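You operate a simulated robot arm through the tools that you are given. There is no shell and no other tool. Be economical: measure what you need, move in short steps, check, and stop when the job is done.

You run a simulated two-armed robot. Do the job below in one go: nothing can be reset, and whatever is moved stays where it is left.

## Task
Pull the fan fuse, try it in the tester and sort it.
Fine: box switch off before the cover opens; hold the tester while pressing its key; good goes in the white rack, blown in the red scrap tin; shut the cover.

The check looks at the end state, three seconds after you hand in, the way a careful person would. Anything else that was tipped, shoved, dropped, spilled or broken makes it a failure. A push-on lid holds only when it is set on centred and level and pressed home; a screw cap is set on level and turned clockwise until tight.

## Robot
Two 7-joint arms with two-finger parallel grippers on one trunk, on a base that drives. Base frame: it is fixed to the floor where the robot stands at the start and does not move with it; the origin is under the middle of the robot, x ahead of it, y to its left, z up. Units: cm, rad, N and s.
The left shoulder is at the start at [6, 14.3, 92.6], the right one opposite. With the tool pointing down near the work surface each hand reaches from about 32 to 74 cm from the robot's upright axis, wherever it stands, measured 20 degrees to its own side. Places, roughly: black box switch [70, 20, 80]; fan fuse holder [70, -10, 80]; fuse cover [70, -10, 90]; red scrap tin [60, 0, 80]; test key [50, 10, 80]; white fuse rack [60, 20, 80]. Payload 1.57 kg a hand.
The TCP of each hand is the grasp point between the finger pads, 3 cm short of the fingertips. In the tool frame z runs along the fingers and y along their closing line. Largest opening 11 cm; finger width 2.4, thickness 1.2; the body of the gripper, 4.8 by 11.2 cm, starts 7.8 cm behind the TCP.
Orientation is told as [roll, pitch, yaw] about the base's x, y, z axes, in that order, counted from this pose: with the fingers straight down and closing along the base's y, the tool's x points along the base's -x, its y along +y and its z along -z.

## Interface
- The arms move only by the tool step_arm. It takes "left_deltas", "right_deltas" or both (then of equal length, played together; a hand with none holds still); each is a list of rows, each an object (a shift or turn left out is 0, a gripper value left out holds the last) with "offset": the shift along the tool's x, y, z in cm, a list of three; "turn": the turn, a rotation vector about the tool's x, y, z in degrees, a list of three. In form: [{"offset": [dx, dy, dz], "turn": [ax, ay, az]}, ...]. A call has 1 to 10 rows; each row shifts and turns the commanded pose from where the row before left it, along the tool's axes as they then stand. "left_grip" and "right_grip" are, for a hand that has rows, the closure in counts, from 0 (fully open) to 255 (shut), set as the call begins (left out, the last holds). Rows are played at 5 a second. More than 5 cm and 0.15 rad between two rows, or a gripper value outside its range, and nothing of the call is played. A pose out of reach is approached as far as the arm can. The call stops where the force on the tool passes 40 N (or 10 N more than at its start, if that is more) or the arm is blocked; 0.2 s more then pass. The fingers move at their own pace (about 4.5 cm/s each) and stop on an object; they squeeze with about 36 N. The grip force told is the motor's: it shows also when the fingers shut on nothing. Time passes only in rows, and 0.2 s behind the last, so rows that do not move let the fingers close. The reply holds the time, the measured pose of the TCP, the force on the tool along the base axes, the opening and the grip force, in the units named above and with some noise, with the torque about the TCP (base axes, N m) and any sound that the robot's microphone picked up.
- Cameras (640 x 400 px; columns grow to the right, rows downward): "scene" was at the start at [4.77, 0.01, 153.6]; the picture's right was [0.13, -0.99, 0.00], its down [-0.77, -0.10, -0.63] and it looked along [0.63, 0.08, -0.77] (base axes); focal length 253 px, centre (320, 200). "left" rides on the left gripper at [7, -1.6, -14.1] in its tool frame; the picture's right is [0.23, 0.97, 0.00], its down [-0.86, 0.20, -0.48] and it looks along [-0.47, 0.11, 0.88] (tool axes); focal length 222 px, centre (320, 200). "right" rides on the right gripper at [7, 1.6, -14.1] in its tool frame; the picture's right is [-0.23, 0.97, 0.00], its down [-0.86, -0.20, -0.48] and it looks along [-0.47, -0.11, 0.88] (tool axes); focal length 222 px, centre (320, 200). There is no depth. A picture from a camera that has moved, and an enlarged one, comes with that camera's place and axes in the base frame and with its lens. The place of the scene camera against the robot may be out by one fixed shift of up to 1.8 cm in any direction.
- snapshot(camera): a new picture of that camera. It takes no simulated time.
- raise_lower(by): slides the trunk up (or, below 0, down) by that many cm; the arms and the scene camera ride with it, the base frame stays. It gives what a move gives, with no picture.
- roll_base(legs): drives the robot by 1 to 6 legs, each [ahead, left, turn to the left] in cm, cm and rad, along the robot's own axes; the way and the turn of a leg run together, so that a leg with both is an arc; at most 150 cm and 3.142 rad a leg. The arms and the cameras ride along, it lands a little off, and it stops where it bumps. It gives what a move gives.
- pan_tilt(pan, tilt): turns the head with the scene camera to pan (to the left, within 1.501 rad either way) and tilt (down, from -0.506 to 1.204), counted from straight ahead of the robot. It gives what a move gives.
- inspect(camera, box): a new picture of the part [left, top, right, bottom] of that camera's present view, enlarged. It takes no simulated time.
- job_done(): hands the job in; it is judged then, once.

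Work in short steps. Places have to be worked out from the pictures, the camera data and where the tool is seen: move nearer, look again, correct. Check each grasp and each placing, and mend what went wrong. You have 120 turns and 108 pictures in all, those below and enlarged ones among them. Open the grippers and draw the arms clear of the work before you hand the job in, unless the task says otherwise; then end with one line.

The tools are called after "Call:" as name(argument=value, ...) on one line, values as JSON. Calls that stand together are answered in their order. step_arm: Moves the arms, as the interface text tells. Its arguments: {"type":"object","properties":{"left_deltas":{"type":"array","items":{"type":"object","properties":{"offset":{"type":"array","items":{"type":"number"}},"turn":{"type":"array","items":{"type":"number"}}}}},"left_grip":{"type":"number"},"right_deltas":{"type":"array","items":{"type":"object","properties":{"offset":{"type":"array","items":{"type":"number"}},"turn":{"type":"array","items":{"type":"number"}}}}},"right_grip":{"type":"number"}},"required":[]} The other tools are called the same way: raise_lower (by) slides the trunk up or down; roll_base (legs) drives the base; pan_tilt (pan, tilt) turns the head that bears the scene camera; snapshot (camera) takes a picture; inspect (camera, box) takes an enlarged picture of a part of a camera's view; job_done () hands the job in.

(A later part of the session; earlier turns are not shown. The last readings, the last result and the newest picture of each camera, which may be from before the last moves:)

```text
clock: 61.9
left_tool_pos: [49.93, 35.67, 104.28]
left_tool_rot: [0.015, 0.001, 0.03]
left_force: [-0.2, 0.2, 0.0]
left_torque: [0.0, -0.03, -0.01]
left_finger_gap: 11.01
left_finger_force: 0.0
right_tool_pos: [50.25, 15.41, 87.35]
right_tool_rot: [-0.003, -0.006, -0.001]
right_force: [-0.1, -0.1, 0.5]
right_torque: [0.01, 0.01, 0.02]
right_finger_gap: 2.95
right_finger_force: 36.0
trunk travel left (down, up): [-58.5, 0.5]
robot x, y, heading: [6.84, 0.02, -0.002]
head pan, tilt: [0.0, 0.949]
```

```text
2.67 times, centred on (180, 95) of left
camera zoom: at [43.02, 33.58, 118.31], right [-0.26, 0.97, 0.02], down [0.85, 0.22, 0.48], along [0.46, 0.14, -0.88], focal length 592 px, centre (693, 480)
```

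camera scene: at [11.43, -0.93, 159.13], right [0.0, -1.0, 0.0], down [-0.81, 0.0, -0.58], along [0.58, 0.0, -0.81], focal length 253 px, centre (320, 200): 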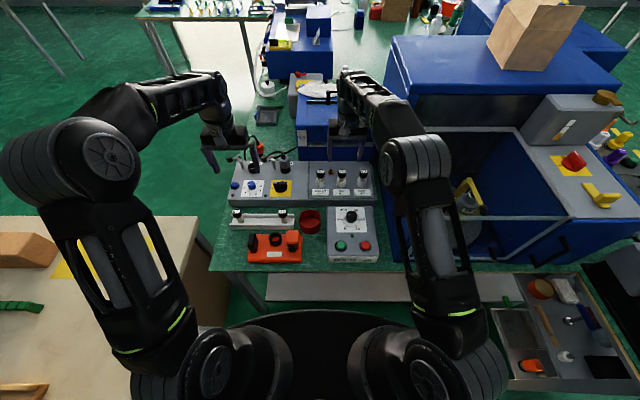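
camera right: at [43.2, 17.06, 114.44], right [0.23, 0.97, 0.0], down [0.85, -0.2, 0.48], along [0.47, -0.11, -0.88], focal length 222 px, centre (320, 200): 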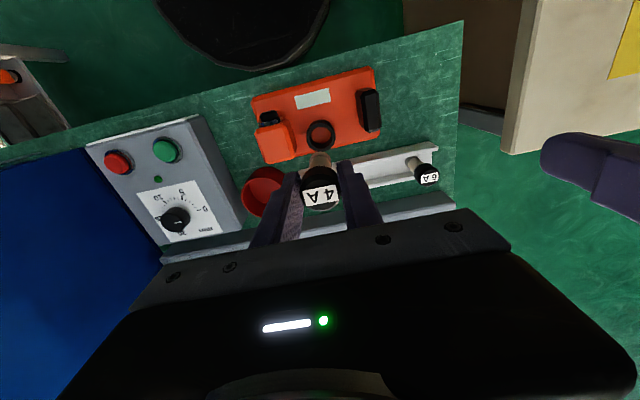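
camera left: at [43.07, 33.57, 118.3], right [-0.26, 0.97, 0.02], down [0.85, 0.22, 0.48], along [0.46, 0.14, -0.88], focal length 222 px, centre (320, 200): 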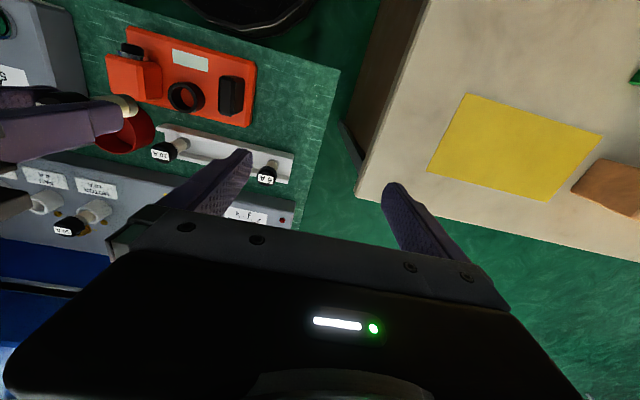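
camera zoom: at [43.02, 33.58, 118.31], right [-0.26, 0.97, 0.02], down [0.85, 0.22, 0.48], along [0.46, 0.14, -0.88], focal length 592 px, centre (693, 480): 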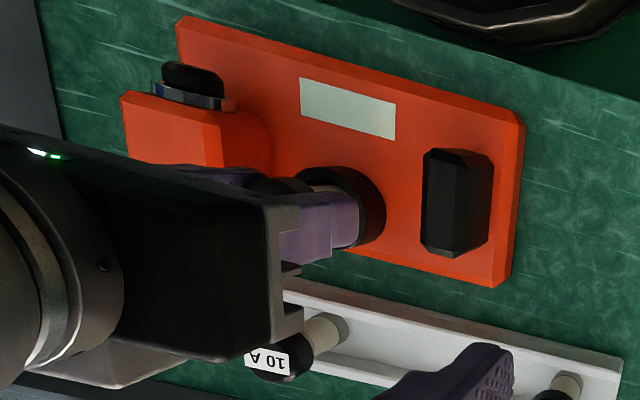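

Going well; lower in smaller steps to the stop.

Call:
step_arm(right_deltas=[{"offset": [0, 0, 0.4]}, {"offset": [0, 0, 0.4]}, {"offset": [0, 0, 0.3]}, {"offset": [0, 0, 0]}])

```text
clock: 62.9
left_tool_pos: [49.76, 35.55, 104.27]
left_tool_rot: [0.017, -0.002, 0.028]
left_force: [-0.2, -0.9, -0.3]
left_torque: [-0.03, -0.01, 0.03]
left_finger_gap: 11.01
left_finger_force: 0.1
right_tool_pos: [50.12, 15.39, 86.63]
right_tool_rot: [0.002, -0.009, -0.001]
right_force: [0.9, -3.2, 28.4]
right_torque: [-0.44, -0.13, 0.0]
right_finger_gap: 2.96
right_finger_force: 36.5
trunk travel left (down, up): [-58.5, 0.5]
robot x, y, heading: [6.78, 0.36, -0.0]
head pan, tilt: [0.0, 0.949]
```

Contact of 28 N at z≈86.6 — the fuse is bottomed. I release and rise to look.

Call:
step_arm(right_deltas=[{"offset": [0, 0, -0.2]}, {"offset": [0, 0, 0]}, {"offset": [0, 0, 0]}, {"offset": [0, 0, -2]}, {"offset": [0, 0, -3]}, {"offset": [0, 0, -3]}, {"offset": [0, 0, 0]}], right_grip=150)

Call:
inspect(camera="right", box=[200, 60, 440, 210])

Call:
inspect(camera="left", box=[60, 20, 300, 170])

```text
clock: 64.5
left_tool_pos: [49.91, 35.7, 104.28]
left_tool_rot: [0.014, 0.0, 0.03]
left_force: [0.1, -0.3, 0.4]
left_torque: [0.01, 0.0, 0.0]
left_finger_gap: 11.04
left_finger_force: 0.0
right_tool_pos: [50.21, 15.44, 94.57]
right_tool_rot: [-0.001, -0.005, -0.001]
right_force: [0.4, -0.4, -0.1]
right_torque: [-0.02, -0.01, 0.01]
right_finger_gap: 4.54
right_finger_force: 0.2
trunk travel left (down, up): [-58.5, 0.5]
robot x, y, heading: [6.93, 0.56, 0.001]
head pan, tilt: [0.0, 0.949]
```

```text
2.67 times, centred on (320, 135) of right
camera zoom: at [43.07, 17.23, 108.78], right [0.23, 0.97, 0.0], down [0.85, -0.2, 0.48], along [0.47, -0.11, -0.88], focal length 592 px, centre (320, 373)
```

zoom: 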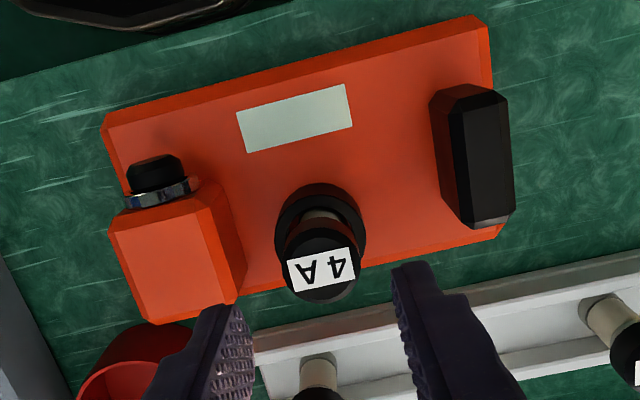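

```text
2.67 times, centred on (180, 95) of left
camera zoom: at [43.04, 33.59, 118.29], right [-0.26, 0.97, 0.02], down [0.85, 0.22, 0.48], along [0.46, 0.14, -0.88], focal length 592 px, centre (693, 480)
```

zoom: 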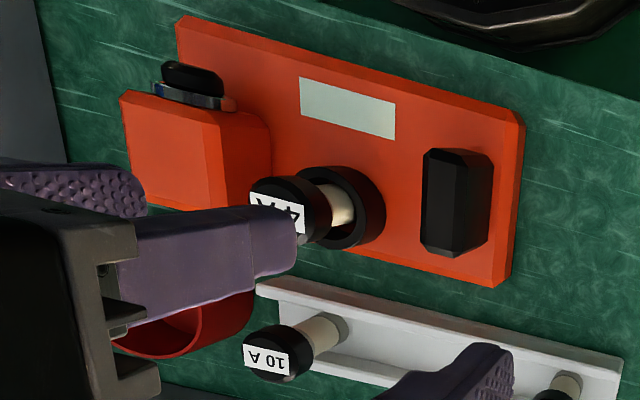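

The fuse sits upright in the socket. Grip slab ≈ [48.1, 22.5, top 84]; key button ≈ [46, 9.4, 82.6]. I move the right hand (shut) ahead of the key at a safe height and bring the left above the slab.

Call:
step_arm(right_deltas=[{"offset": [0, 0, -3]}, {"offset": [3, -3, 0]}, {"offset": [4, -3, 0]}, {"offset": [2, 0, 0]}, {"offset": [0, 0, 0]}], right_grip=255)

Call:
step_arm(left_deltas=[{"offset": [0.6, -4, 1], "turn": [0.9, 0, 1.7]}, {"offset": [0.6, -4, 3]}, {"offset": [0.6, -3, 3]}, {"offset": [0, -2.2, 3]}, {"offset": [0, 0, 0]}], left_grip=130)

Call:
snapshot(camera="left")

Call:
snapshot(camera="right")

```text
clock: 65.7
left_tool_pos: [49.83, 35.69, 104.19]
left_tool_rot: [0.016, 0.0, 0.029]
left_force: [-0.1, 0.2, 0.5]
left_torque: [0.02, 0.03, -0.01]
left_finger_gap: 10.98
left_finger_force: 0.0
right_tool_pos: [41.18, 9.42, 97.39]
right_tool_rot: [0.0, -0.005, -0.001]
right_force: [0.1, 0.0, 0.7]
right_torque: [-0.01, -0.02, -0.01]
right_finger_gap: 0.0
right_finger_force: 21.5
trunk travel left (down, up): [-58.5, 0.5]
robot x, y, heading: [6.82, 0.33, 0.004]
head pan, tilt: [0.0, 0.949]
```

```text
refused: row 2 steps farther than a row can; nothing moved
```

```text
43 pictures are left
camera left: at [43.02, 33.56, 118.31], right [-0.26, 0.97, 0.02], down [0.85, 0.22, 0.48], along [0.46, 0.14, -0.88], focal length 222 px, centre (320, 200)
```

left: 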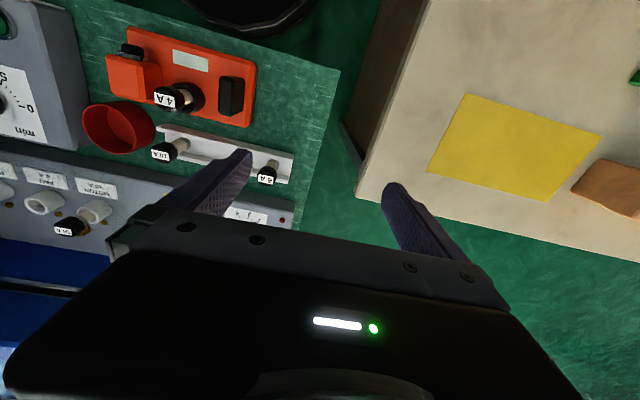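

```text
42 pictures are left
camera right: at [34.07, 11.19, 111.68], right [0.23, 0.97, 0.0], down [0.85, -0.2, 0.48], along [0.47, -0.11, -0.88], focal length 222 px, centre (320, 200)
```

right: 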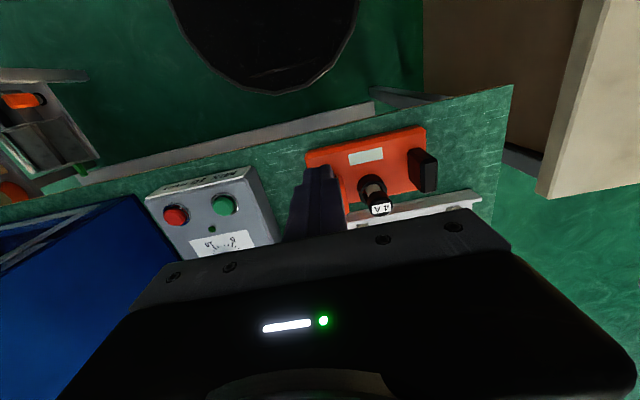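

Repeat the left move in legal steps.

Call:
step_arm(left_deltas=[{"offset": [0.6, -3.5, 1], "turn": [0.9, 0, 1.7]}, {"offset": [0.6, -3.5, 2]}, {"offset": [0.6, -3.5, 2]}, {"offset": [0, -2.7, 3]}, {"offset": [0, 0, 2.5]}, {"offset": [0, 0, 0]}], left_grip=130)

Call:
inspect(camera="left", box=[200, 60, 440, 210])

```text
clock: 67.1
left_tool_pos: [48.06, 22.5, 93.49]
left_tool_rot: [0.001, 0.0, -0.001]
left_force: [-0.1, 0.6, -0.5]
left_torque: [0.01, -0.02, -0.03]
left_finger_gap: 5.39
left_finger_force: 0.0
right_tool_pos: [41.18, 9.5, 97.51]
right_tool_rot: [-0.004, -0.006, -0.002]
right_force: [0.1, 0.1, -0.5]
right_torque: [0.01, 0.01, -0.04]
right_finger_gap: 0.01
right_finger_force: 21.0
trunk travel left (down, up): [-58.5, 0.5]
robot x, y, heading: [6.81, 0.19, 0.002]
head pan, tilt: [0.0, 0.949]
```

```text
2.67 times, centred on (320, 135) of left
camera zoom: at [41.17, 20.79, 107.65], right [-0.23, 0.97, 0.0], down [0.85, 0.2, 0.48], along [0.47, 0.11, -0.88], focal length 592 px, centre (320, 373)
```

zoom: 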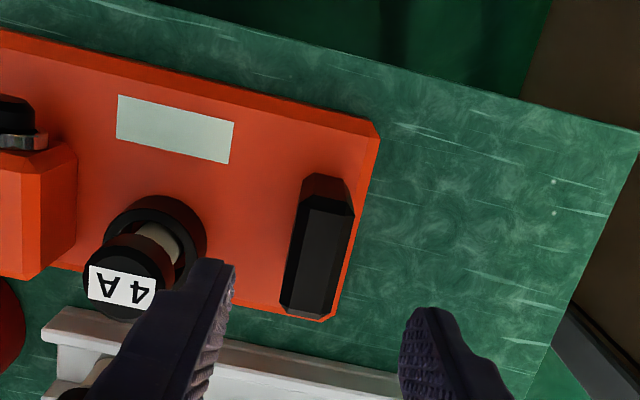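

Slab centred under the left hand. Lower to z≈83.6 and grip it.

Call:
step_arm(left_deltas=[{"offset": [-0.1, 0, 3]}, {"offset": [0, 0, 3]}, {"offset": [0, 0, 2.5]}, {"offset": [0, 0, 1.4]}, {"offset": [0, 0, 0]}])

Call:
step_arm(left_deltas=[{"offset": [0, 0, 0]}, {"offset": [0, 0, 0]}, {"offset": [0, 0, 0]}, {"offset": [0, 0, 0]}], left_grip=255)

```text
clock: 68.3
left_tool_pos: [48.22, 22.52, 83.75]
left_tool_rot: [0.001, 0.0, 0.0]
left_force: [0.1, 0.6, -0.9]
left_torque: [-0.01, 0.01, 0.02]
left_finger_gap: 5.37
left_finger_force: 0.1
right_tool_pos: [41.23, 9.56, 97.34]
right_tool_rot: [-0.004, -0.004, -0.001]
right_force: [0.4, -0.5, 0.0]
right_torque: [-0.01, -0.01, 0.0]
right_finger_gap: 0.0
right_finger_force: 21.8
trunk travel left (down, up): [-58.5, 0.5]
robot x, y, heading: [7.25, -0.02, 0.003]
head pan, tilt: [0.0, 0.949]
```

```text
clock: 69.3
left_tool_pos: [48.28, 22.32, 83.74]
left_tool_rot: [0.0, -0.001, -0.001]
left_force: [1.2, -2.9, 0.8]
left_torque: [-0.08, -0.05, 0.01]
left_finger_gap: 2.19
left_finger_force: 32.5
right_tool_pos: [41.15, 9.36, 97.45]
right_tool_rot: [-0.002, -0.004, -0.001]
right_force: [0.1, -0.3, -0.2]
right_torque: [0.01, 0.03, 0.01]
right_finger_gap: 0.0
right_finger_force: 21.5
trunk travel left (down, up): [-58.5, 0.5]
robot x, y, heading: [6.92, 0.17, -0.0]
head pan, tilt: [0.0, 0.949]
```

Slab held (2.19 cm). I lower the right fingers in front of the key and look.

Call:
step_arm(right_deltas=[{"offset": [0.3, 0, 4]}, {"offset": [0, 0, 4]}, {"offset": [0, 0, 3]}, {"offset": [0, 0, 2]}, {"offset": [0, 0, 0]}])

Call:
inspect(camera="right", box=[200, 40, 440, 240])

Call:
inspect(camera="scene", box=[220, 210, 340, 290])

```text
clock: 70.5
left_tool_pos: [48.25, 22.47, 83.77]
left_tool_rot: [0.002, 0.001, -0.001]
left_force: [-0.9, -0.5, 1.8]
left_torque: [-0.1, -0.09, 0.01]
left_finger_gap: 2.19
left_finger_force: 34.8
right_tool_pos: [40.94, 9.63, 84.63]
right_tool_rot: [0.0, -0.004, -0.002]
right_force: [-0.7, 0.4, 0.5]
right_torque: [0.01, 0.0, -0.03]
right_finger_gap: 0.0
right_finger_force: 21.2
trunk travel left (down, up): [-58.5, 0.5]
robot x, y, heading: [6.84, 0.4, 0.001]
head pan, tilt: [0.0, 0.949]
```

```text
2.00 times, centred on (320, 140) of right
camera zoom: at [33.78, 11.21, 98.71], right [0.23, 0.97, 0.0], down [0.85, -0.2, 0.48], along [0.47, -0.11, -0.88], focal length 444 px, centre (320, 320)
```

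zoom: 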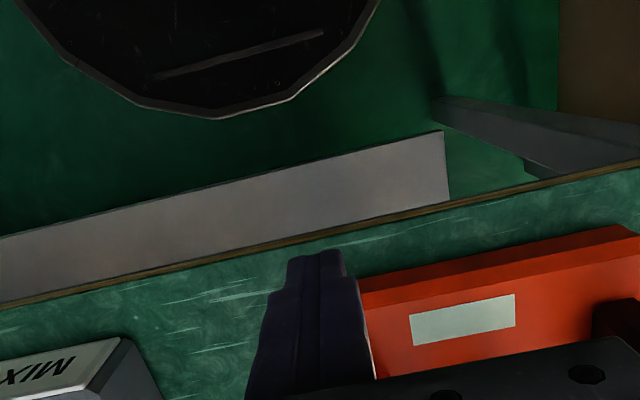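

```text
5.00 times, centred on (280, 250) of scene
camera zoom: at [11.39, -0.94, 159.13], right [0.0, -1.0, 0.0], down [-0.81, 0.0, -0.58], along [0.58, 0.0, -0.81], focal length 1265 px, centre (520, -50)
```

zoom: 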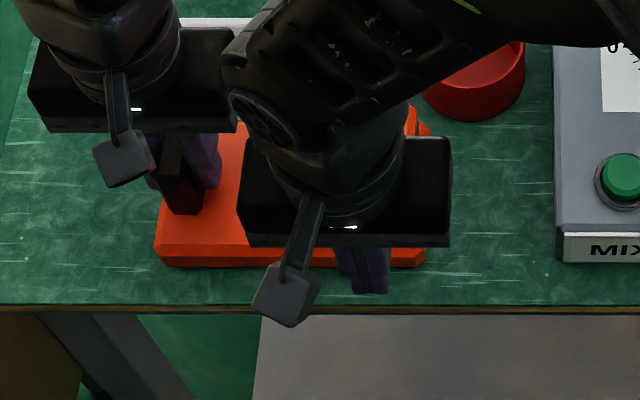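

Fingers are in front of the block. I push forward (+x) in small steps toward the key.

Call:
step_arm(right_deltas=[{"offset": [-1, 0, 0]}, {"offset": [-0.7, 0, 0]}, {"offset": [-0.4, 0, 0]}, {"offset": [0, 0, 0]}])

Call:
snapshot(camera="left")

```text
clock: 71.5
left_tool_pos: [48.31, 22.52, 83.71]
left_tool_rot: [0.0, 0.0, -0.001]
left_force: [-0.8, 0.6, 2.5]
left_torque: [-0.09, -0.06, 0.03]
left_finger_gap: 2.17
left_finger_force: 34.6
right_tool_pos: [43.02, 9.47, 84.5]
right_tool_rot: [-0.003, -0.006, 0.0]
right_force: [0.3, 0.7, -0.7]
right_torque: [0.01, 0.0, 0.02]
right_finger_gap: 0.01
right_finger_force: 21.6
trunk travel left (down, up): [-58.5, 0.5]
robot x, y, heading: [7.25, 0.45, 0.0]
head pan, tilt: [0.0, 0.949]
```

```text
38 pictures are left
camera left: at [41.29, 20.81, 97.86], right [-0.23, 0.97, 0.0], down [0.86, 0.2, 0.48], along [0.47, 0.11, -0.88], focal length 222 px, centre (320, 200)
```

left: 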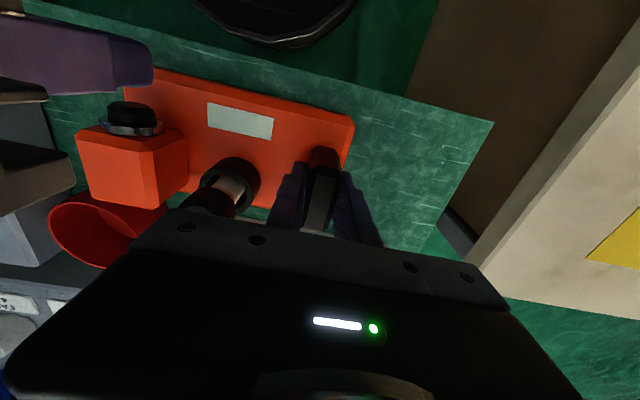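

The key's front is at x≈45.2, finger face at ≈44.2. Press forward in small steps.

Call:
step_arm(right_deltas=[{"offset": [-0.6, 0, 0]}, {"offset": [-0.3, 0, 0]}, {"offset": [-0.3, 0, 0]}, {"offset": [-0.3, 0, 0]}, {"offset": [0, 0, 0]}])

Call:
inspect(camera="left", box=[40, 40, 360, 240])

```text
clock: 72.7
left_tool_pos: [48.22, 22.46, 83.64]
left_tool_rot: [0.0, 0.001, 0.0]
left_force: [0.8, 0.5, 2.2]
left_torque: [-0.09, 0.26, 0.07]
left_finger_gap: 2.16
left_finger_force: 34.7
right_tool_pos: [44.46, 9.51, 84.64]
right_tool_rot: [-0.001, -0.004, 0.001]
right_force: [-2.5, 0.4, 0.2]
right_torque: [-0.02, 0.07, -0.02]
right_finger_gap: 0.0
right_finger_force: 22.2
trunk travel left (down, up): [-58.5, 0.5]
robot x, y, heading: [7.2, -0.13, -0.002]
head pan, tilt: [0.0, 0.949]
```

```text
2.00 times, centred on (200, 140) of left
camera zoom: at [41.29, 20.82, 97.86], right [-0.23, 0.97, 0.0], down [0.86, 0.2, 0.48], along [0.47, 0.11, -0.88], focal length 444 px, centre (560, 320)
```

zoom: 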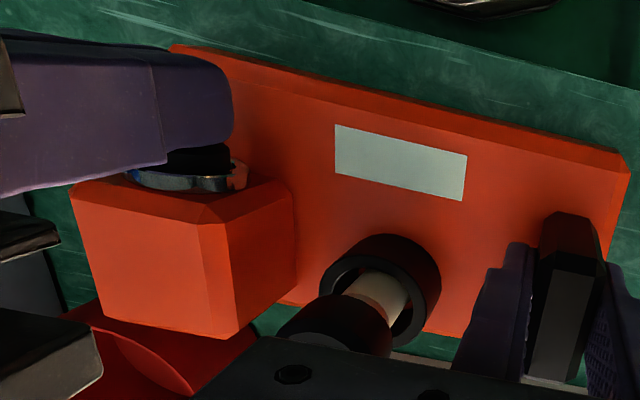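

Touching the key (2.5 N). Press further.

Call:
step_arm(right_deltas=[{"offset": [-0.25, 0, 0]}, {"offset": [-0.25, 0, 0]}, {"offset": [0, 0, 0]}])

Call:
inspect(camera="left", box=[40, 40, 360, 240])

```text
clock: 73.5
left_tool_pos: [48.3, 22.41, 83.71]
left_tool_rot: [0.002, 0.0, 0.002]
left_force: [7.1, 0.8, 0.7]
left_torque: [0.02, 0.14, 0.83]
left_finger_gap: 2.18
left_finger_force: 34.7
right_tool_pos: [44.83, 9.47, 84.47]
right_tool_rot: [-0.004, -0.004, 0.0]
right_force: [-9.5, 0.4, 2.7]
right_torque: [-0.01, 0.18, -0.06]
right_finger_gap: 0.0
right_finger_force: 21.3
trunk travel left (down, up): [-58.5, 0.5]
robot x, y, heading: [6.86, -0.14, 0.005]
head pan, tilt: [0.0, 0.949]
heard: click
```

```text
2.00 times, centred on (200, 140) of left
camera zoom: at [41.34, 20.82, 97.86], right [-0.23, 0.97, 0.0], down [0.85, 0.2, 0.48], along [0.47, 0.11, -0.88], focal length 444 px, centre (560, 320)
```

zoom: 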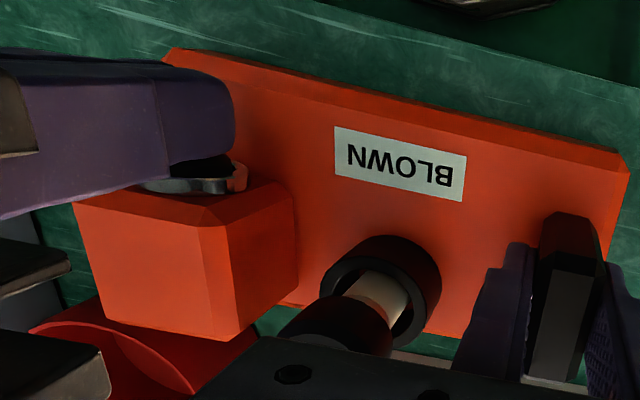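

The display says BLOWN (after a click). So it goes in the red tin. I back the right hand off the key and raise it, then release the slab and withdraw the left hand.

Call:
step_arm(right_deltas=[{"offset": [1, 0, 0]}, {"offset": [2, 0, 0]}, {"offset": [0, 0, -4]}, {"offset": [0, 0, -4]}, {"offset": [0, 0, -4]}, {"offset": [0, 0, -4]}])

Call:
step_arm(left_deltas=[{"offset": [0, 0, 0]}, {"offset": [0, 0, 0]}, {"offset": [0, 0, -4]}, {"offset": [0, 0, -4]}, {"offset": [0, 0, -4]}, {"offset": [0, 3.5, -3]}, {"offset": [0, 5, 0]}, {"offset": [0, 4, 0]}], left_grip=160)

Call:
step_arm(right_deltas=[{"offset": [-3, 2, 0]}, {"offset": [-4, 2, 0]}, {"offset": [-1, 2, 2]}, {"offset": [0, 0, 2]}, {"offset": [0, 0, 0]}], right_grip=130)

Call:
snapshot(camera="right")

```text
clock: 74.9
left_tool_pos: [48.16, 22.48, 83.75]
left_tool_rot: [-0.001, 0.001, 0.001]
left_force: [1.5, 0.3, 4.8]
left_torque: [0.0, -0.37, 0.4]
left_finger_gap: 2.18
left_finger_force: 34.9
right_tool_pos: [41.98, 9.64, 100.66]
right_tool_rot: [-0.001, -0.005, -0.002]
right_force: [0.0, 0.1, 0.6]
right_torque: [-0.01, -0.01, -0.02]
right_finger_gap: 0.0
right_finger_force: 21.4
trunk travel left (down, up): [-58.5, 0.5]
robot x, y, heading: [6.74, 0.1, 0.003]
head pan, tilt: [0.0, 0.949]
```

```text
clock: 76.7
left_tool_pos: [48.49, 35.06, 98.92]
left_tool_rot: [0.0, 0.001, -0.002]
left_force: [0.4, 0.8, 0.6]
left_torque: [-0.01, 0.01, 0.02]
left_finger_gap: 4.09
left_finger_force: 0.1
right_tool_pos: [42.01, 9.73, 100.52]
right_tool_rot: [-0.003, -0.006, -0.002]
right_force: [0.1, 0.3, -0.4]
right_torque: [-0.03, -0.03, 0.02]
right_finger_gap: 0.0
right_finger_force: 21.8
trunk travel left (down, up): [-58.5, 0.5]
robot x, y, heading: [6.94, 0.23, 0.002]
head pan, tilt: [0.0, 0.949]
```

```text
clock: 77.9
left_tool_pos: [48.33, 34.98, 98.74]
left_tool_rot: [-0.001, -0.001, 0.0]
left_force: [-0.1, -0.1, 0.3]
left_torque: [0.0, -0.02, 0.02]
left_finger_gap: 4.11
left_finger_force: 0.1
right_tool_pos: [50.04, 15.75, 96.63]
right_tool_rot: [-0.001, -0.004, -0.001]
right_force: [0.6, 0.1, 0.3]
right_torque: [-0.04, 0.06, 0.0]
right_finger_gap: 5.38
right_finger_force: 0.0
trunk travel left (down, up): [-58.5, 0.5]
robot x, y, heading: [7.17, 0.15, 0.007]
head pan, tilt: [0.0, 0.949]
```

```text
35 pictures are left
camera right: at [42.89, 17.31, 110.75], right [0.23, 0.97, 0.0], down [0.85, -0.2, 0.48], along [0.47, -0.11, -0.88], focal length 222 px, centre (320, 200)
```

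right: 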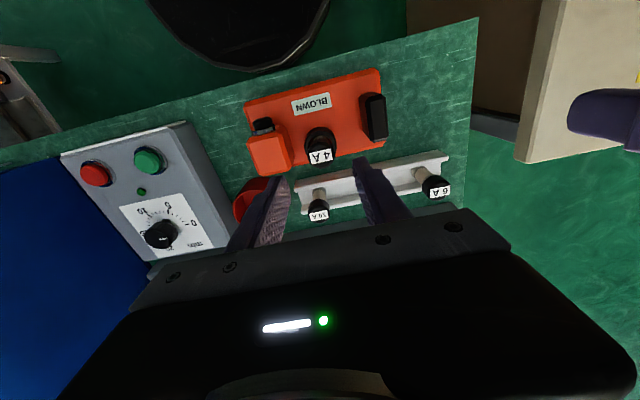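

Cap at about [50.3, 15.5]. Descend to z≈86.8 and grip the cap.

Call:
step_arm(right_deltas=[{"offset": [-0.25, -0.25, 3]}, {"offset": [0, 0, 3]}, {"offset": [0, 0, 2.5]}, {"offset": [0, 0, 1.3]}, {"offset": [0, 0, 0]}])

Call:
step_arm(right_deltas=[{"offset": [0, 0, 0]}, {"offset": [0, 0, 0]}, {"offset": [0, 0, 0]}, {"offset": [0, 0, 0]}], right_grip=255)

Call:
step_arm(right_deltas=[{"offset": [0, 0, -1]}, {"offset": [0, 0, -1]}, {"offset": [0, 0, -2]}, {"offset": [0, 0, -4]}, {"offset": [0, 0, -4]}, {"offset": [0, 0, 0]}])

Call:
snapshot(camera="right")

```text
clock: 78.9
left_tool_pos: [48.24, 34.75, 98.92]
left_tool_rot: [0.0, -0.001, -0.003]
left_force: [0.1, -0.2, 0.3]
left_torque: [-0.01, 0.0, -0.01]
left_finger_gap: 4.1
left_finger_force: 0.1
right_tool_pos: [50.17, 15.42, 87.68]
right_tool_rot: [0.002, -0.007, -0.003]
right_force: [-9.9, -4.9, 22.5]
right_torque: [-1.0, 0.34, -0.37]
right_finger_gap: 5.79
right_finger_force: 1.8
trunk travel left (down, up): [-58.5, 0.5]
robot x, y, heading: [7.23, -0.17, 0.004]
head pan, tilt: [0.0, 0.949]
stopped in row 5 (right hand): the force on the tool passed its limit at 49 N (the readings are from after the stop); the commanded pose is now the measured one
```

```text
clock: 79.5
left_tool_pos: [48.54, 34.96, 98.78]
left_tool_rot: [0.001, 0.001, -0.003]
left_force: [-0.2, 0.4, -0.2]
left_torque: [-0.01, 0.02, -0.01]
left_finger_gap: 4.09
left_finger_force: 0.0
right_tool_pos: [50.51, 15.09, 87.52]
right_tool_rot: [-0.005, -0.006, -0.004]
right_force: [-1.3, -1.5, 6.7]
right_torque: [-0.11, 0.04, 0.01]
right_finger_gap: 3.04
right_finger_force: 15.2
trunk travel left (down, up): [-58.5, 0.5]
robot x, y, heading: [6.69, -0.0, -0.002]
head pan, tilt: [0.0, 0.949]
stopped in row 2 (right hand): the force on the tool passed its limit at 41 N (the readings are from after the stop); the commanded pose is now the measured one
```

```text
clock: 80.9
left_tool_pos: [48.41, 34.88, 98.75]
left_tool_rot: [-0.001, 0.001, -0.002]
left_force: [0.1, 0.2, -0.4]
left_torque: [-0.01, 0.03, -0.01]
left_finger_gap: 4.11
left_finger_force: 0.1
right_tool_pos: [50.3, 15.1, 99.53]
right_tool_rot: [-0.007, -0.005, -0.005]
right_force: [0.6, 0.7, -0.7]
right_torque: [0.02, 0.01, 0.02]
right_finger_gap: 2.91
right_finger_force: 35.6
trunk travel left (down, up): [-58.5, 0.5]
robot x, y, heading: [6.97, 0.18, -0.004]
head pan, tilt: [0.0, 0.949]
```

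```text
34 pictures are left
camera right: at [43.31, 16.95, 113.7], right [0.23, 0.97, 0.0], down [0.85, -0.2, 0.48], along [0.47, -0.12, -0.87], focal length 222 px, centre (320, 200)
```

right: 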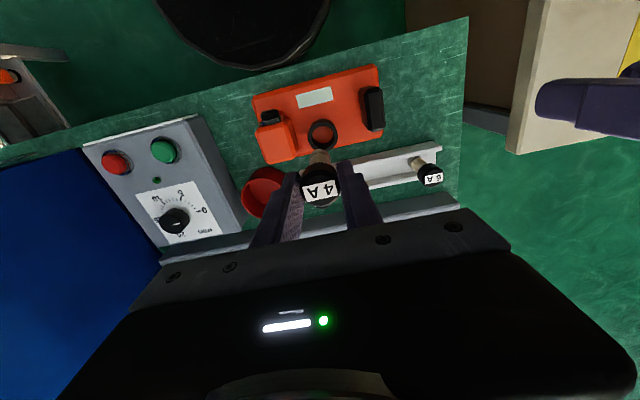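

The earlier block was a finger on the tester's orange block, nothing moved; the fuse is out and held. Tin centre is at about [57.5, 4.2], rim z≈81. I carry the fuse over it.

Call:
step_arm(right_deltas=[{"offset": [-2, -3, 0]}, {"offset": [-2, -4, 0]}, {"offset": [-3.2, -3.9, 0]}, {"offset": [0, 0, 2]}, {"offset": [0, 0, 2]}, {"offset": [0, 0, 0]}])

Call:
inspect(camera="right", box=[200, 60, 440, 210])

Call:
snapshot(camera="left")

```text
refused: row 3 steps farther than a row can; nothing moved
```

```text
2.67 times, centred on (320, 135) of right
camera zoom: at [43.31, 16.95, 113.7], right [0.23, 0.97, 0.0], down [0.85, -0.2, 0.48], along [0.47, -0.12, -0.87], focal length 592 px, centre (320, 373)
```

zoom: 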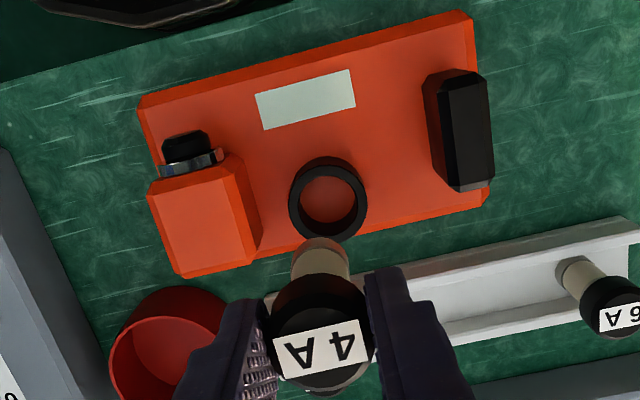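

```text
32 pictures are left
camera left: at [41.42, 33.24, 112.95], right [-0.23, 0.97, 0.0], down [0.86, 0.2, 0.48], along [0.47, 0.11, -0.88], focal length 222 px, centre (320, 200)
```

left: 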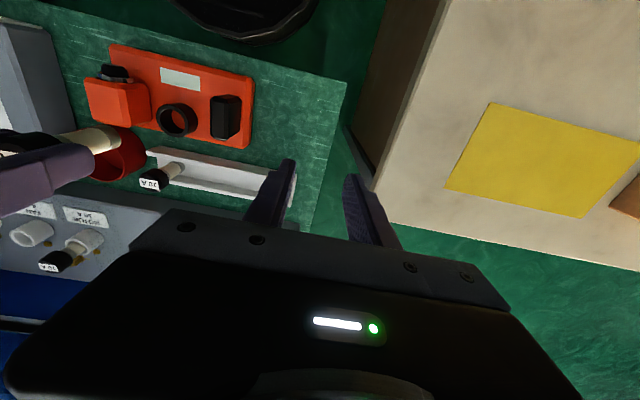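

A row was slightly too long; I resend with shorter rows.

Call:
step_arm(right_deltas=[{"offset": [-2, -3, 0]}, {"offset": [-2, -3, 0]}, {"offset": [-2, -3, 0]}, {"offset": [-1.2, -1.9, 2]}, {"offset": [0, 0, 2]}, {"offset": [0, 0, 0]}])

Call:
inspect(camera="right", box=[200, 60, 440, 210])

```text
clock: 82.3
left_tool_pos: [48.34, 34.81, 98.82]
left_tool_rot: [-0.001, 0.0, -0.001]
left_force: [-0.6, -0.3, 0.0]
left_torque: [-0.02, 0.01, 0.01]
left_finger_gap: 4.11
left_finger_force: 0.1
right_tool_pos: [57.41, 4.03, 95.57]
right_tool_rot: [-0.006, -0.007, -0.003]
right_force: [0.1, 1.1, -0.2]
right_torque: [-0.02, -0.04, 0.0]
right_finger_gap: 2.95
right_finger_force: 36.0
trunk travel left (down, up): [-58.5, 0.5]
robot x, y, heading: [7.14, -0.18, -0.003]
head pan, tilt: [0.0, 0.949]
```

```text
2.67 times, centred on (320, 135) of right
camera zoom: at [50.4, 5.94, 109.75], right [0.23, 0.97, 0.0], down [0.85, -0.2, 0.48], along [0.47, -0.12, -0.87], focal length 592 px, centre (320, 373)
```

zoom: 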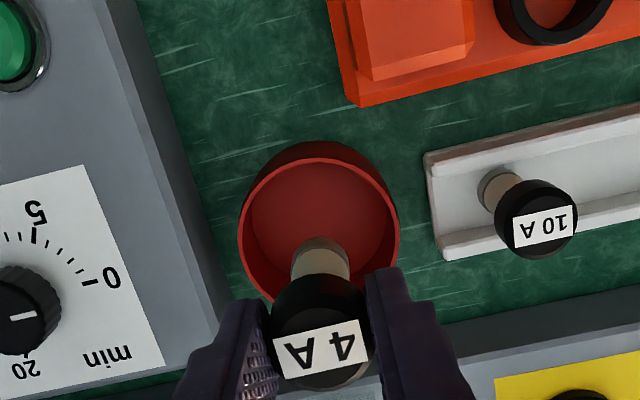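

The rim centre is about [58.1, 3.9]. I shift 0.6 cm forward and lower the fuse into the tin.

Call:
step_arm(right_deltas=[{"offset": [-0.6, -0.1, 2]}, {"offset": [0, 0, 2]}, {"offset": [0, 0, 2]}, {"offset": [0, 0, 1.5]}, {"offset": [0, 0, 0.8]}, {"offset": [0, 0, 0.5]}, {"offset": [0, 0, 0]}])

Call:
snapshot(camera="left")

```text
clock: 83.9
left_tool_pos: [48.46, 34.85, 98.89]
left_tool_rot: [0.0, 0.0, -0.002]
left_force: [-0.7, 0.3, 0.3]
left_torque: [-0.01, -0.01, 0.01]
left_finger_gap: 4.09
left_finger_force: 0.0
right_tool_pos: [58.25, 3.97, 86.76]
right_tool_rot: [-0.005, -0.007, -0.003]
right_force: [0.2, -0.1, -0.5]
right_torque: [-0.01, -0.03, 0.0]
right_finger_gap: 2.97
right_finger_force: 36.5
trunk travel left (down, up): [-58.5, 0.5]
robot x, y, heading: [7.16, 0.15, -0.003]
head pan, tilt: [0.0, 0.949]
```

```text
30 pictures are left
camera left: at [41.4, 33.22, 112.96], right [-0.23, 0.97, 0.0], down [0.86, 0.2, 0.48], along [0.47, 0.11, -0.88], focal length 222 px, centre (320, 200)
```

left: 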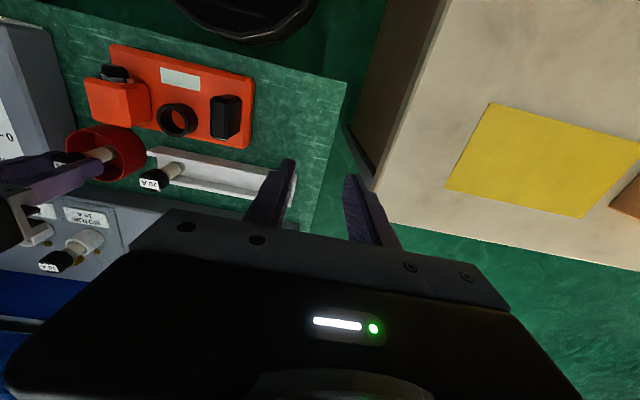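

The fuse hangs within the tin. Lower a bit more to touch the floor.

Call:
step_arm(right_deltas=[{"offset": [0, 0, 0.3]}, {"offset": [0, 0, 0.3]}, {"offset": [0, 0, 0.3]}, {"offset": [0, 0, 0]}])

```text
clock: 84.9
left_tool_pos: [48.42, 34.84, 98.88]
left_tool_rot: [0.001, 0.0, -0.002]
left_force: [0.3, 0.2, -0.8]
left_torque: [-0.03, 0.01, 0.0]
left_finger_gap: 4.07
left_finger_force: 0.1
right_tool_pos: [58.25, 3.93, 85.94]
right_tool_rot: [-0.005, -0.007, -0.005]
right_force: [0.3, 0.7, 0.2]
right_torque: [0.0, 0.01, 0.01]
right_finger_gap: 2.96
right_finger_force: 36.6
trunk travel left (down, up): [-58.5, 0.5]
robot x, y, heading: [6.65, 0.01, -0.003]
head pan, tilt: [0.0, 0.949]
```

Still free; another 0.5 cm, then release and rise.

Call:
step_arm(right_deltas=[{"offset": [0, 0, 0.25]}, {"offset": [0, 0, 0.25]}, {"offset": [0, 0, 0]}])

Call:
step_arm(right_deltas=[{"offset": [0, 0, 0]}, {"offset": [0, 0, 0]}, {"offset": [0, 0, 0]}, {"offset": [0, 0, -2]}, {"offset": [0, 0, -4]}, {"offset": [0, 0, -4]}, {"offset": [0, 0, -4]}], right_grip=130)

Call:
snapshot(camera="right")

```text
clock: 85.7
left_tool_pos: [48.32, 34.91, 98.85]
left_tool_rot: [0.001, 0.0, -0.001]
left_force: [0.5, -0.4, 0.5]
left_torque: [0.0, 0.0, 0.01]
left_finger_gap: 4.09
left_finger_force: 0.0
right_tool_pos: [58.16, 3.84, 85.31]
right_tool_rot: [-0.006, -0.005, -0.005]
right_force: [0.6, -0.6, -0.8]
right_torque: [0.02, 0.0, 0.01]
right_finger_gap: 2.97
right_finger_force: 35.6
trunk travel left (down, up): [-58.5, 0.5]
robot x, y, heading: [6.7, -0.21, 0.001]
head pan, tilt: [0.0, 0.949]
```

```text
clock: 87.3
left_tool_pos: [48.31, 34.86, 99.03]
left_tool_rot: [-0.001, -0.001, -0.001]
left_force: [-1.0, 0.4, -0.2]
left_torque: [-0.01, -0.03, 0.02]
left_finger_gap: 4.1
left_finger_force: 0.0
right_tool_pos: [58.16, 3.96, 99.56]
right_tool_rot: [-0.005, -0.006, -0.003]
right_force: [-0.8, -0.1, 0.6]
right_torque: [0.03, -0.06, 0.01]
right_finger_gap: 5.38
right_finger_force: 0.1
trunk travel left (down, up): [-58.5, 0.5]
robot x, y, heading: [6.85, 0.46, 0.0]
head pan, tilt: [0.0, 0.949]
```

```text
29 pictures are left
camera right: at [51.0, 5.81, 113.65], right [0.23, 0.97, 0.0], down [0.85, -0.2, 0.49], along [0.47, -0.12, -0.87], focal length 222 px, centre (320, 200)
```

right: 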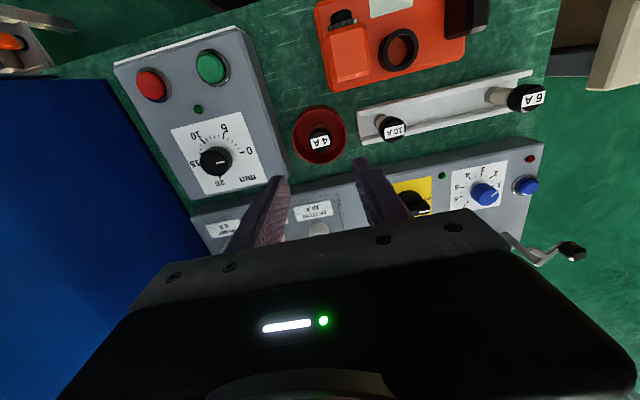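

The 4 A fuse stands in the red tin. Now the cover: I park the right hand and stage the left hand, yawed and pitched forward, in front of the open cover.

Call:
step_arm(right_deltas=[{"offset": [2, -2, -4]}, {"offset": [2, -3, -3]}, {"offset": [2, -3, -3]}, {"offset": [2, -3, -3]}, {"offset": [2, -2.5, -3]}, {"offset": [2, -1.5, -2]}], right_grip=255)

Call:
step_arm(left_deltas=[{"offset": [-1.2, -3.4, -1.6]}, {"offset": [-1.2, -3.4, -1.6]}, {"offset": [-1.2, -3.4, -1.6]}, {"offset": [-1.2, -3.4, -1.6]}, {"offset": [-1.2, -3.4, -1.6]}, {"offset": [-1.2, -3.4, -1.6]}, {"offset": [-1.2, -3.4, 0]}, {"turn": [0, 0, 8]}, {"turn": [0, 0, 8]}, {"turn": [0, 0, 8]}], left_grip=150)

Call:
step_arm(left_deltas=[{"turn": [0, -8, 0]}, {"turn": [0, -8, 0]}, {"turn": [0, -8, 0]}, {"turn": [0, -8, 0]}, {"turn": [0, -8, 0]}, {"turn": [0, -8, 0]}, {"turn": [0, -6, 0]}, {"offset": [0, 0, 0]}])

Call:
snapshot(camera="scene")

Call:
snapshot(camera="left")

```text
clock: 88.7
left_tool_pos: [48.42, 34.88, 98.84]
left_tool_rot: [0.001, 0.0, -0.003]
left_force: [-0.5, -0.4, -0.7]
left_torque: [-0.01, 0.02, -0.01]
left_finger_gap: 4.12
left_finger_force: 0.2
right_tool_pos: [46.3, -10.43, 117.0]
right_tool_rot: [-0.009, -0.007, -0.004]
right_force: [0.1, -0.4, 0.2]
right_torque: [0.01, 0.02, -0.02]
right_finger_gap: 0.02
right_finger_force: 21.4
right hand out of reach, approached as far as the arm can: row 6
trunk travel left (down, up): [-58.5, 0.5]
robot x, y, heading: [6.85, -0.08, 0.005]
head pan, tilt: [0.0, 0.949]
```

```text
clock: 90.9
left_tool_pos: [56.78, 11.04, 108.43]
left_tool_rot: [0.0, 0.001, -0.424]
left_force: [0.0, 0.2, -0.3]
left_torque: [-0.05, 0.0, 0.04]
left_finger_gap: 4.55
left_finger_force: 0.0
right_tool_pos: [46.3, -10.32, 117.04]
right_tool_rot: [-0.008, -0.007, -0.006]
right_force: [0.5, 1.5, -0.7]
right_torque: [-0.02, 0.03, -0.02]
right_finger_gap: 0.0
right_finger_force: 21.3
trunk travel left (down, up): [-58.5, 0.5]
robot x, y, heading: [6.69, 0.23, -0.002]
head pan, tilt: [0.0, 0.949]
```

```text
clock: 92.7
left_tool_pos: [56.92, 11.31, 109.76]
left_tool_rot: [-0.008, -0.913, -0.404]
left_force: [0.4, -1.0, -0.8]
left_torque: [0.0, 0.03, 0.0]
left_finger_gap: 4.53
left_finger_force: 0.1
left hand out of reach, approached as far as the arm can: row 7
right_tool_pos: [46.29, -10.27, 116.95]
right_tool_rot: [-0.008, -0.008, -0.003]
right_force: [0.5, 0.0, -0.8]
right_torque: [0.0, -0.01, 0.0]
right_finger_gap: 0.0
right_finger_force: 21.0
trunk travel left (down, up): [-58.5, 0.5]
robot x, y, heading: [6.81, 0.23, 0.004]
head pan, tilt: [0.0, 0.949]
```

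```text
28 pictures are left
camera scene: at [11.45, -0.94, 159.13], right [0.0, -1.0, 0.0], down [-0.81, 0.0, -0.58], along [0.58, 0.0, -0.81], focal length 253 px, centre (320, 200)
```

scene: 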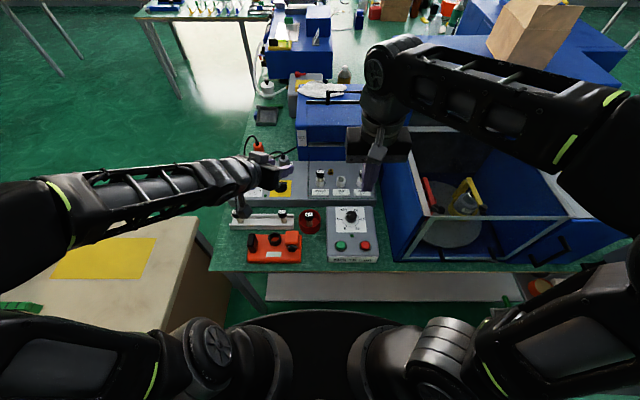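

```text
27 pictures are left
camera left: at [42.2, 15.98, 112.87], right [0.26, 0.95, -0.18], down [0.21, 0.13, 0.97], along [0.94, -0.29, -0.17], focal length 222 px, centre (320, 200)
```

left: 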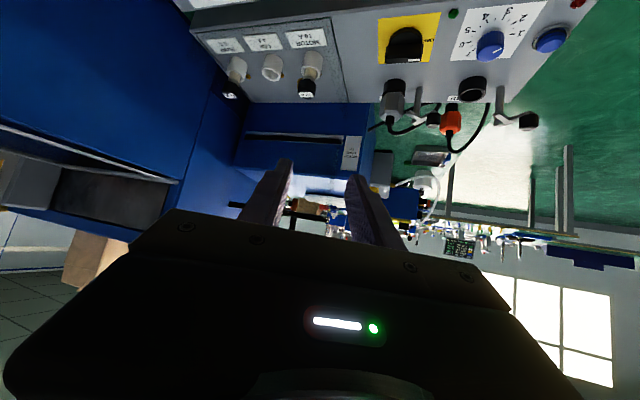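

Cover handle bar (open) is estimated at about x 86.7, z 113, from the views. I'll cage the bar between the two fingers: roll the left hand 90° about its axis so it closes in the vertical plane.

Call:
step_arm(left_deltas=[{"turn": [0, 0, -8]}, {"turn": [0, 0, -8]}, {"turn": [0, 0, -8]}, {"turn": [0, 0, -8]}, {"turn": [0, 0, -8]}, {"turn": [0, 0, -8]}, {"turn": [0, 0, -8]}, {"turn": [0, 0, -8]}, {"turn": [0, 0, -8]}, {"turn": [0, 0, -8]}])

Call:
step_arm(left_deltas=[{"turn": [0, 0, -8]}, {"turn": [0, 0, -2]}, {"offset": [0, 0, 0]}])

Call:
snapshot(camera="left")

```text
clock: 94.9
left_tool_pos: [56.86, 11.31, 109.72]
left_tool_rot: [-0.936, -0.139, 1.049]
left_force: [-0.4, 0.1, -0.3]
left_torque: [-0.02, -0.01, 0.04]
left_finger_gap: 4.52
left_finger_force: 0.1
right_tool_pos: [46.34, -10.41, 117.0]
right_tool_rot: [-0.009, -0.01, -0.005]
right_force: [0.1, 0.9, 0.0]
right_torque: [-0.01, 0.0, 0.02]
right_finger_gap: 0.0
right_finger_force: 21.6
trunk travel left (down, up): [-58.5, 0.5]
robot x, y, heading: [6.86, -0.16, -0.0]
head pan, tilt: [0.0, 0.949]
```

```text
clock: 95.7
left_tool_pos: [56.96, 11.24, 109.68]
left_tool_rot: [-0.943, 0.002, 1.15]
left_force: [0.3, 0.0, -0.2]
left_torque: [0.01, -0.01, 0.03]
left_finger_gap: 4.52
left_finger_force: 0.1
right_tool_pos: [46.33, -10.31, 117.01]
right_tool_rot: [-0.01, -0.007, -0.003]
right_force: [-0.6, 0.1, -0.5]
right_torque: [-0.02, 0.01, 0.02]
right_finger_gap: 0.0
right_finger_force: 20.9
trunk travel left (down, up): [-58.5, 0.5]
robot x, y, heading: [6.97, -0.06, 0.0]
head pan, tilt: [0.0, 0.949]
```

```text
26 pictures are left
camera left: at [44.59, 9.2, 119.33], right [-0.62, 0.03, -0.79], down [-0.11, 0.99, 0.12], along [0.78, 0.16, -0.6], focal length 222 px, centre (320, 200)
```

left: 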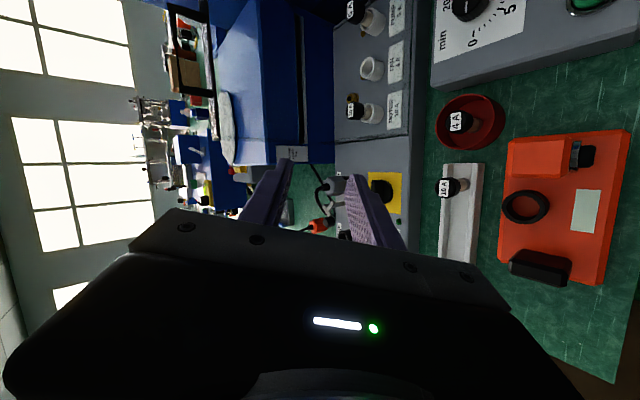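

Clear view: bar at z≈114, rail z≈108. I move to a pre-grasp about 8 cm short of the bar along the finger direction.

Call:
step_arm(left_deltas=[{"offset": [0.52, -3.37, 2.23]}, {"offset": [0.52, -3.37, 2.23]}, {"offset": [0.52, -3.37, 2.23]}, {"offset": [0.52, -3.37, 2.23]}, {"offset": [0.52, -3.37, 2.23]}, {"offset": [0.52, -3.37, 2.23]}, {"offset": [0.52, -3.37, 2.23]}, {"offset": [0, 0, 0]}])

Call:
snapshot(camera="left")

```text
clock: 97.5
left_tool_pos: [79.67, -2.89, 119.61]
left_tool_rot: [-0.942, -0.001, 1.15]
left_force: [-0.1, 0.3, 0.4]
left_torque: [0.0, -0.05, 0.01]
left_finger_gap: 4.54
left_finger_force: 0.1
right_tool_pos: [46.21, -10.36, 116.95]
right_tool_rot: [-0.009, -0.01, -0.003]
right_force: [1.2, -1.4, 0.7]
right_torque: [-0.04, -0.01, 0.0]
right_finger_gap: 0.01
right_finger_force: 21.2
trunk travel left (down, up): [-58.5, 0.5]
robot x, y, heading: [6.73, -0.69, 0.001]
head pan, tilt: [0.0, 0.949]
```

```text
25 pictures are left
camera left: at [67.24, -5.07, 129.25], right [-0.62, 0.03, -0.79], down [-0.11, 0.99, 0.12], along [0.78, 0.16, -0.6], focal length 222 px, centre (320, 200)
```

left: 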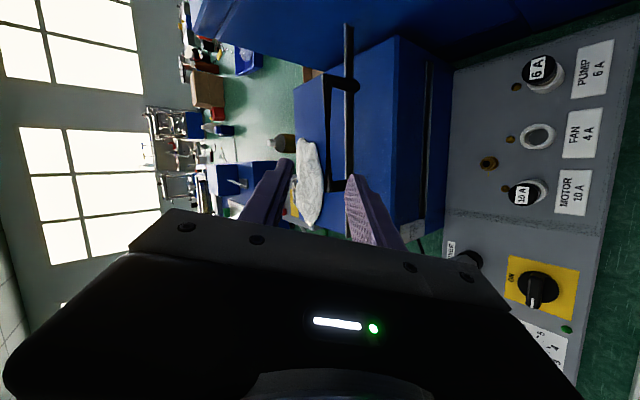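

Refined: bar ≈ [85, −8, 114.3], so the cover stands near 80° with the hinge near [89.5, 88.5]. I narrow the fingers to ~3.4 cm, align and advance most of the way.

Call:
step_arm(left_deltas=[{"offset": [0.67, 0.7, 0]}, {"offset": [0, 0, 2]}, {"offset": [0, 0, 1.5]}, {"offset": [0, 0, 0]}], left_grip=176)

Call:
inspect(camera="left", box=[200, 60, 440, 210])

```text
clock: 98.5
left_tool_pos: [81.72, -4.53, 116.92]
left_tool_rot: [-0.942, 0.0, 1.15]
left_force: [-0.3, -0.1, 0.2]
left_torque: [-0.02, 0.01, 0.04]
left_finger_gap: 3.39
left_finger_force: 0.0
right_tool_pos: [46.37, -10.38, 116.94]
right_tool_rot: [-0.008, -0.007, -0.002]
right_force: [0.1, -1.1, 0.5]
right_torque: [-0.04, 0.0, -0.01]
right_finger_gap: 0.0
right_finger_force: 21.1
trunk travel left (down, up): [-58.5, 0.5]
robot x, y, heading: [7.11, 0.01, -0.002]
head pan, tilt: [0.0, 0.949]
```

```text
2.67 times, centred on (320, 135) of left
camera zoom: at [69.23, -6.6, 126.61], right [-0.62, 0.03, -0.79], down [-0.11, 0.99, 0.12], along [0.78, 0.16, -0.6], focal length 592 px, centre (320, 373)
```

zoom: 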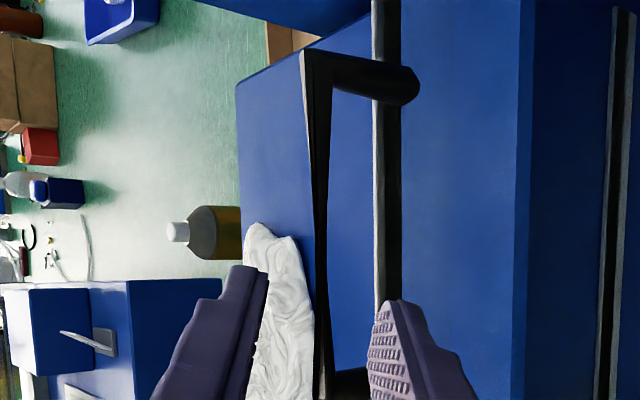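

The bar is nicely between the fingers. Advance 3.3 cm to cage it.

Call:
step_arm(left_deltas=[{"offset": [0, 0, 1.2]}, {"offset": [0, 0, 1.2]}, {"offset": [0, 0, 1.0]}, {"offset": [0, 0, 0]}])

Call:
inspect(camera="left", box=[200, 60, 440, 210])

```text
clock: 99.5
left_tool_pos: [84.11, -5.71, 114.9]
left_tool_rot: [-0.943, -0.001, 1.151]
left_force: [0.5, -0.3, -0.4]
left_torque: [0.01, 0.03, -0.01]
left_finger_gap: 3.41
left_finger_force: 0.1
right_tool_pos: [46.32, -10.32, 116.97]
right_tool_rot: [-0.009, -0.007, -0.004]
right_force: [-0.3, 0.2, -0.1]
right_torque: [0.03, 0.01, -0.01]
right_finger_gap: 0.0
right_finger_force: 21.2
trunk travel left (down, up): [-58.5, 0.5]
robot x, y, heading: [7.03, 0.06, -0.002]
head pan, tilt: [0.0, 0.949]
```

```text
2.67 times, centred on (320, 135) of left
camera zoom: at [71.73, -7.71, 124.64], right [-0.62, 0.03, -0.79], down [-0.11, 0.99, 0.12], along [0.78, 0.16, -0.6], focal length 592 px, centre (320, 373)
```

zoom: 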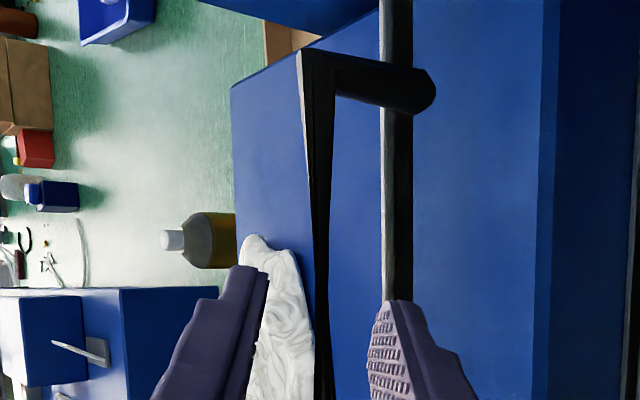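

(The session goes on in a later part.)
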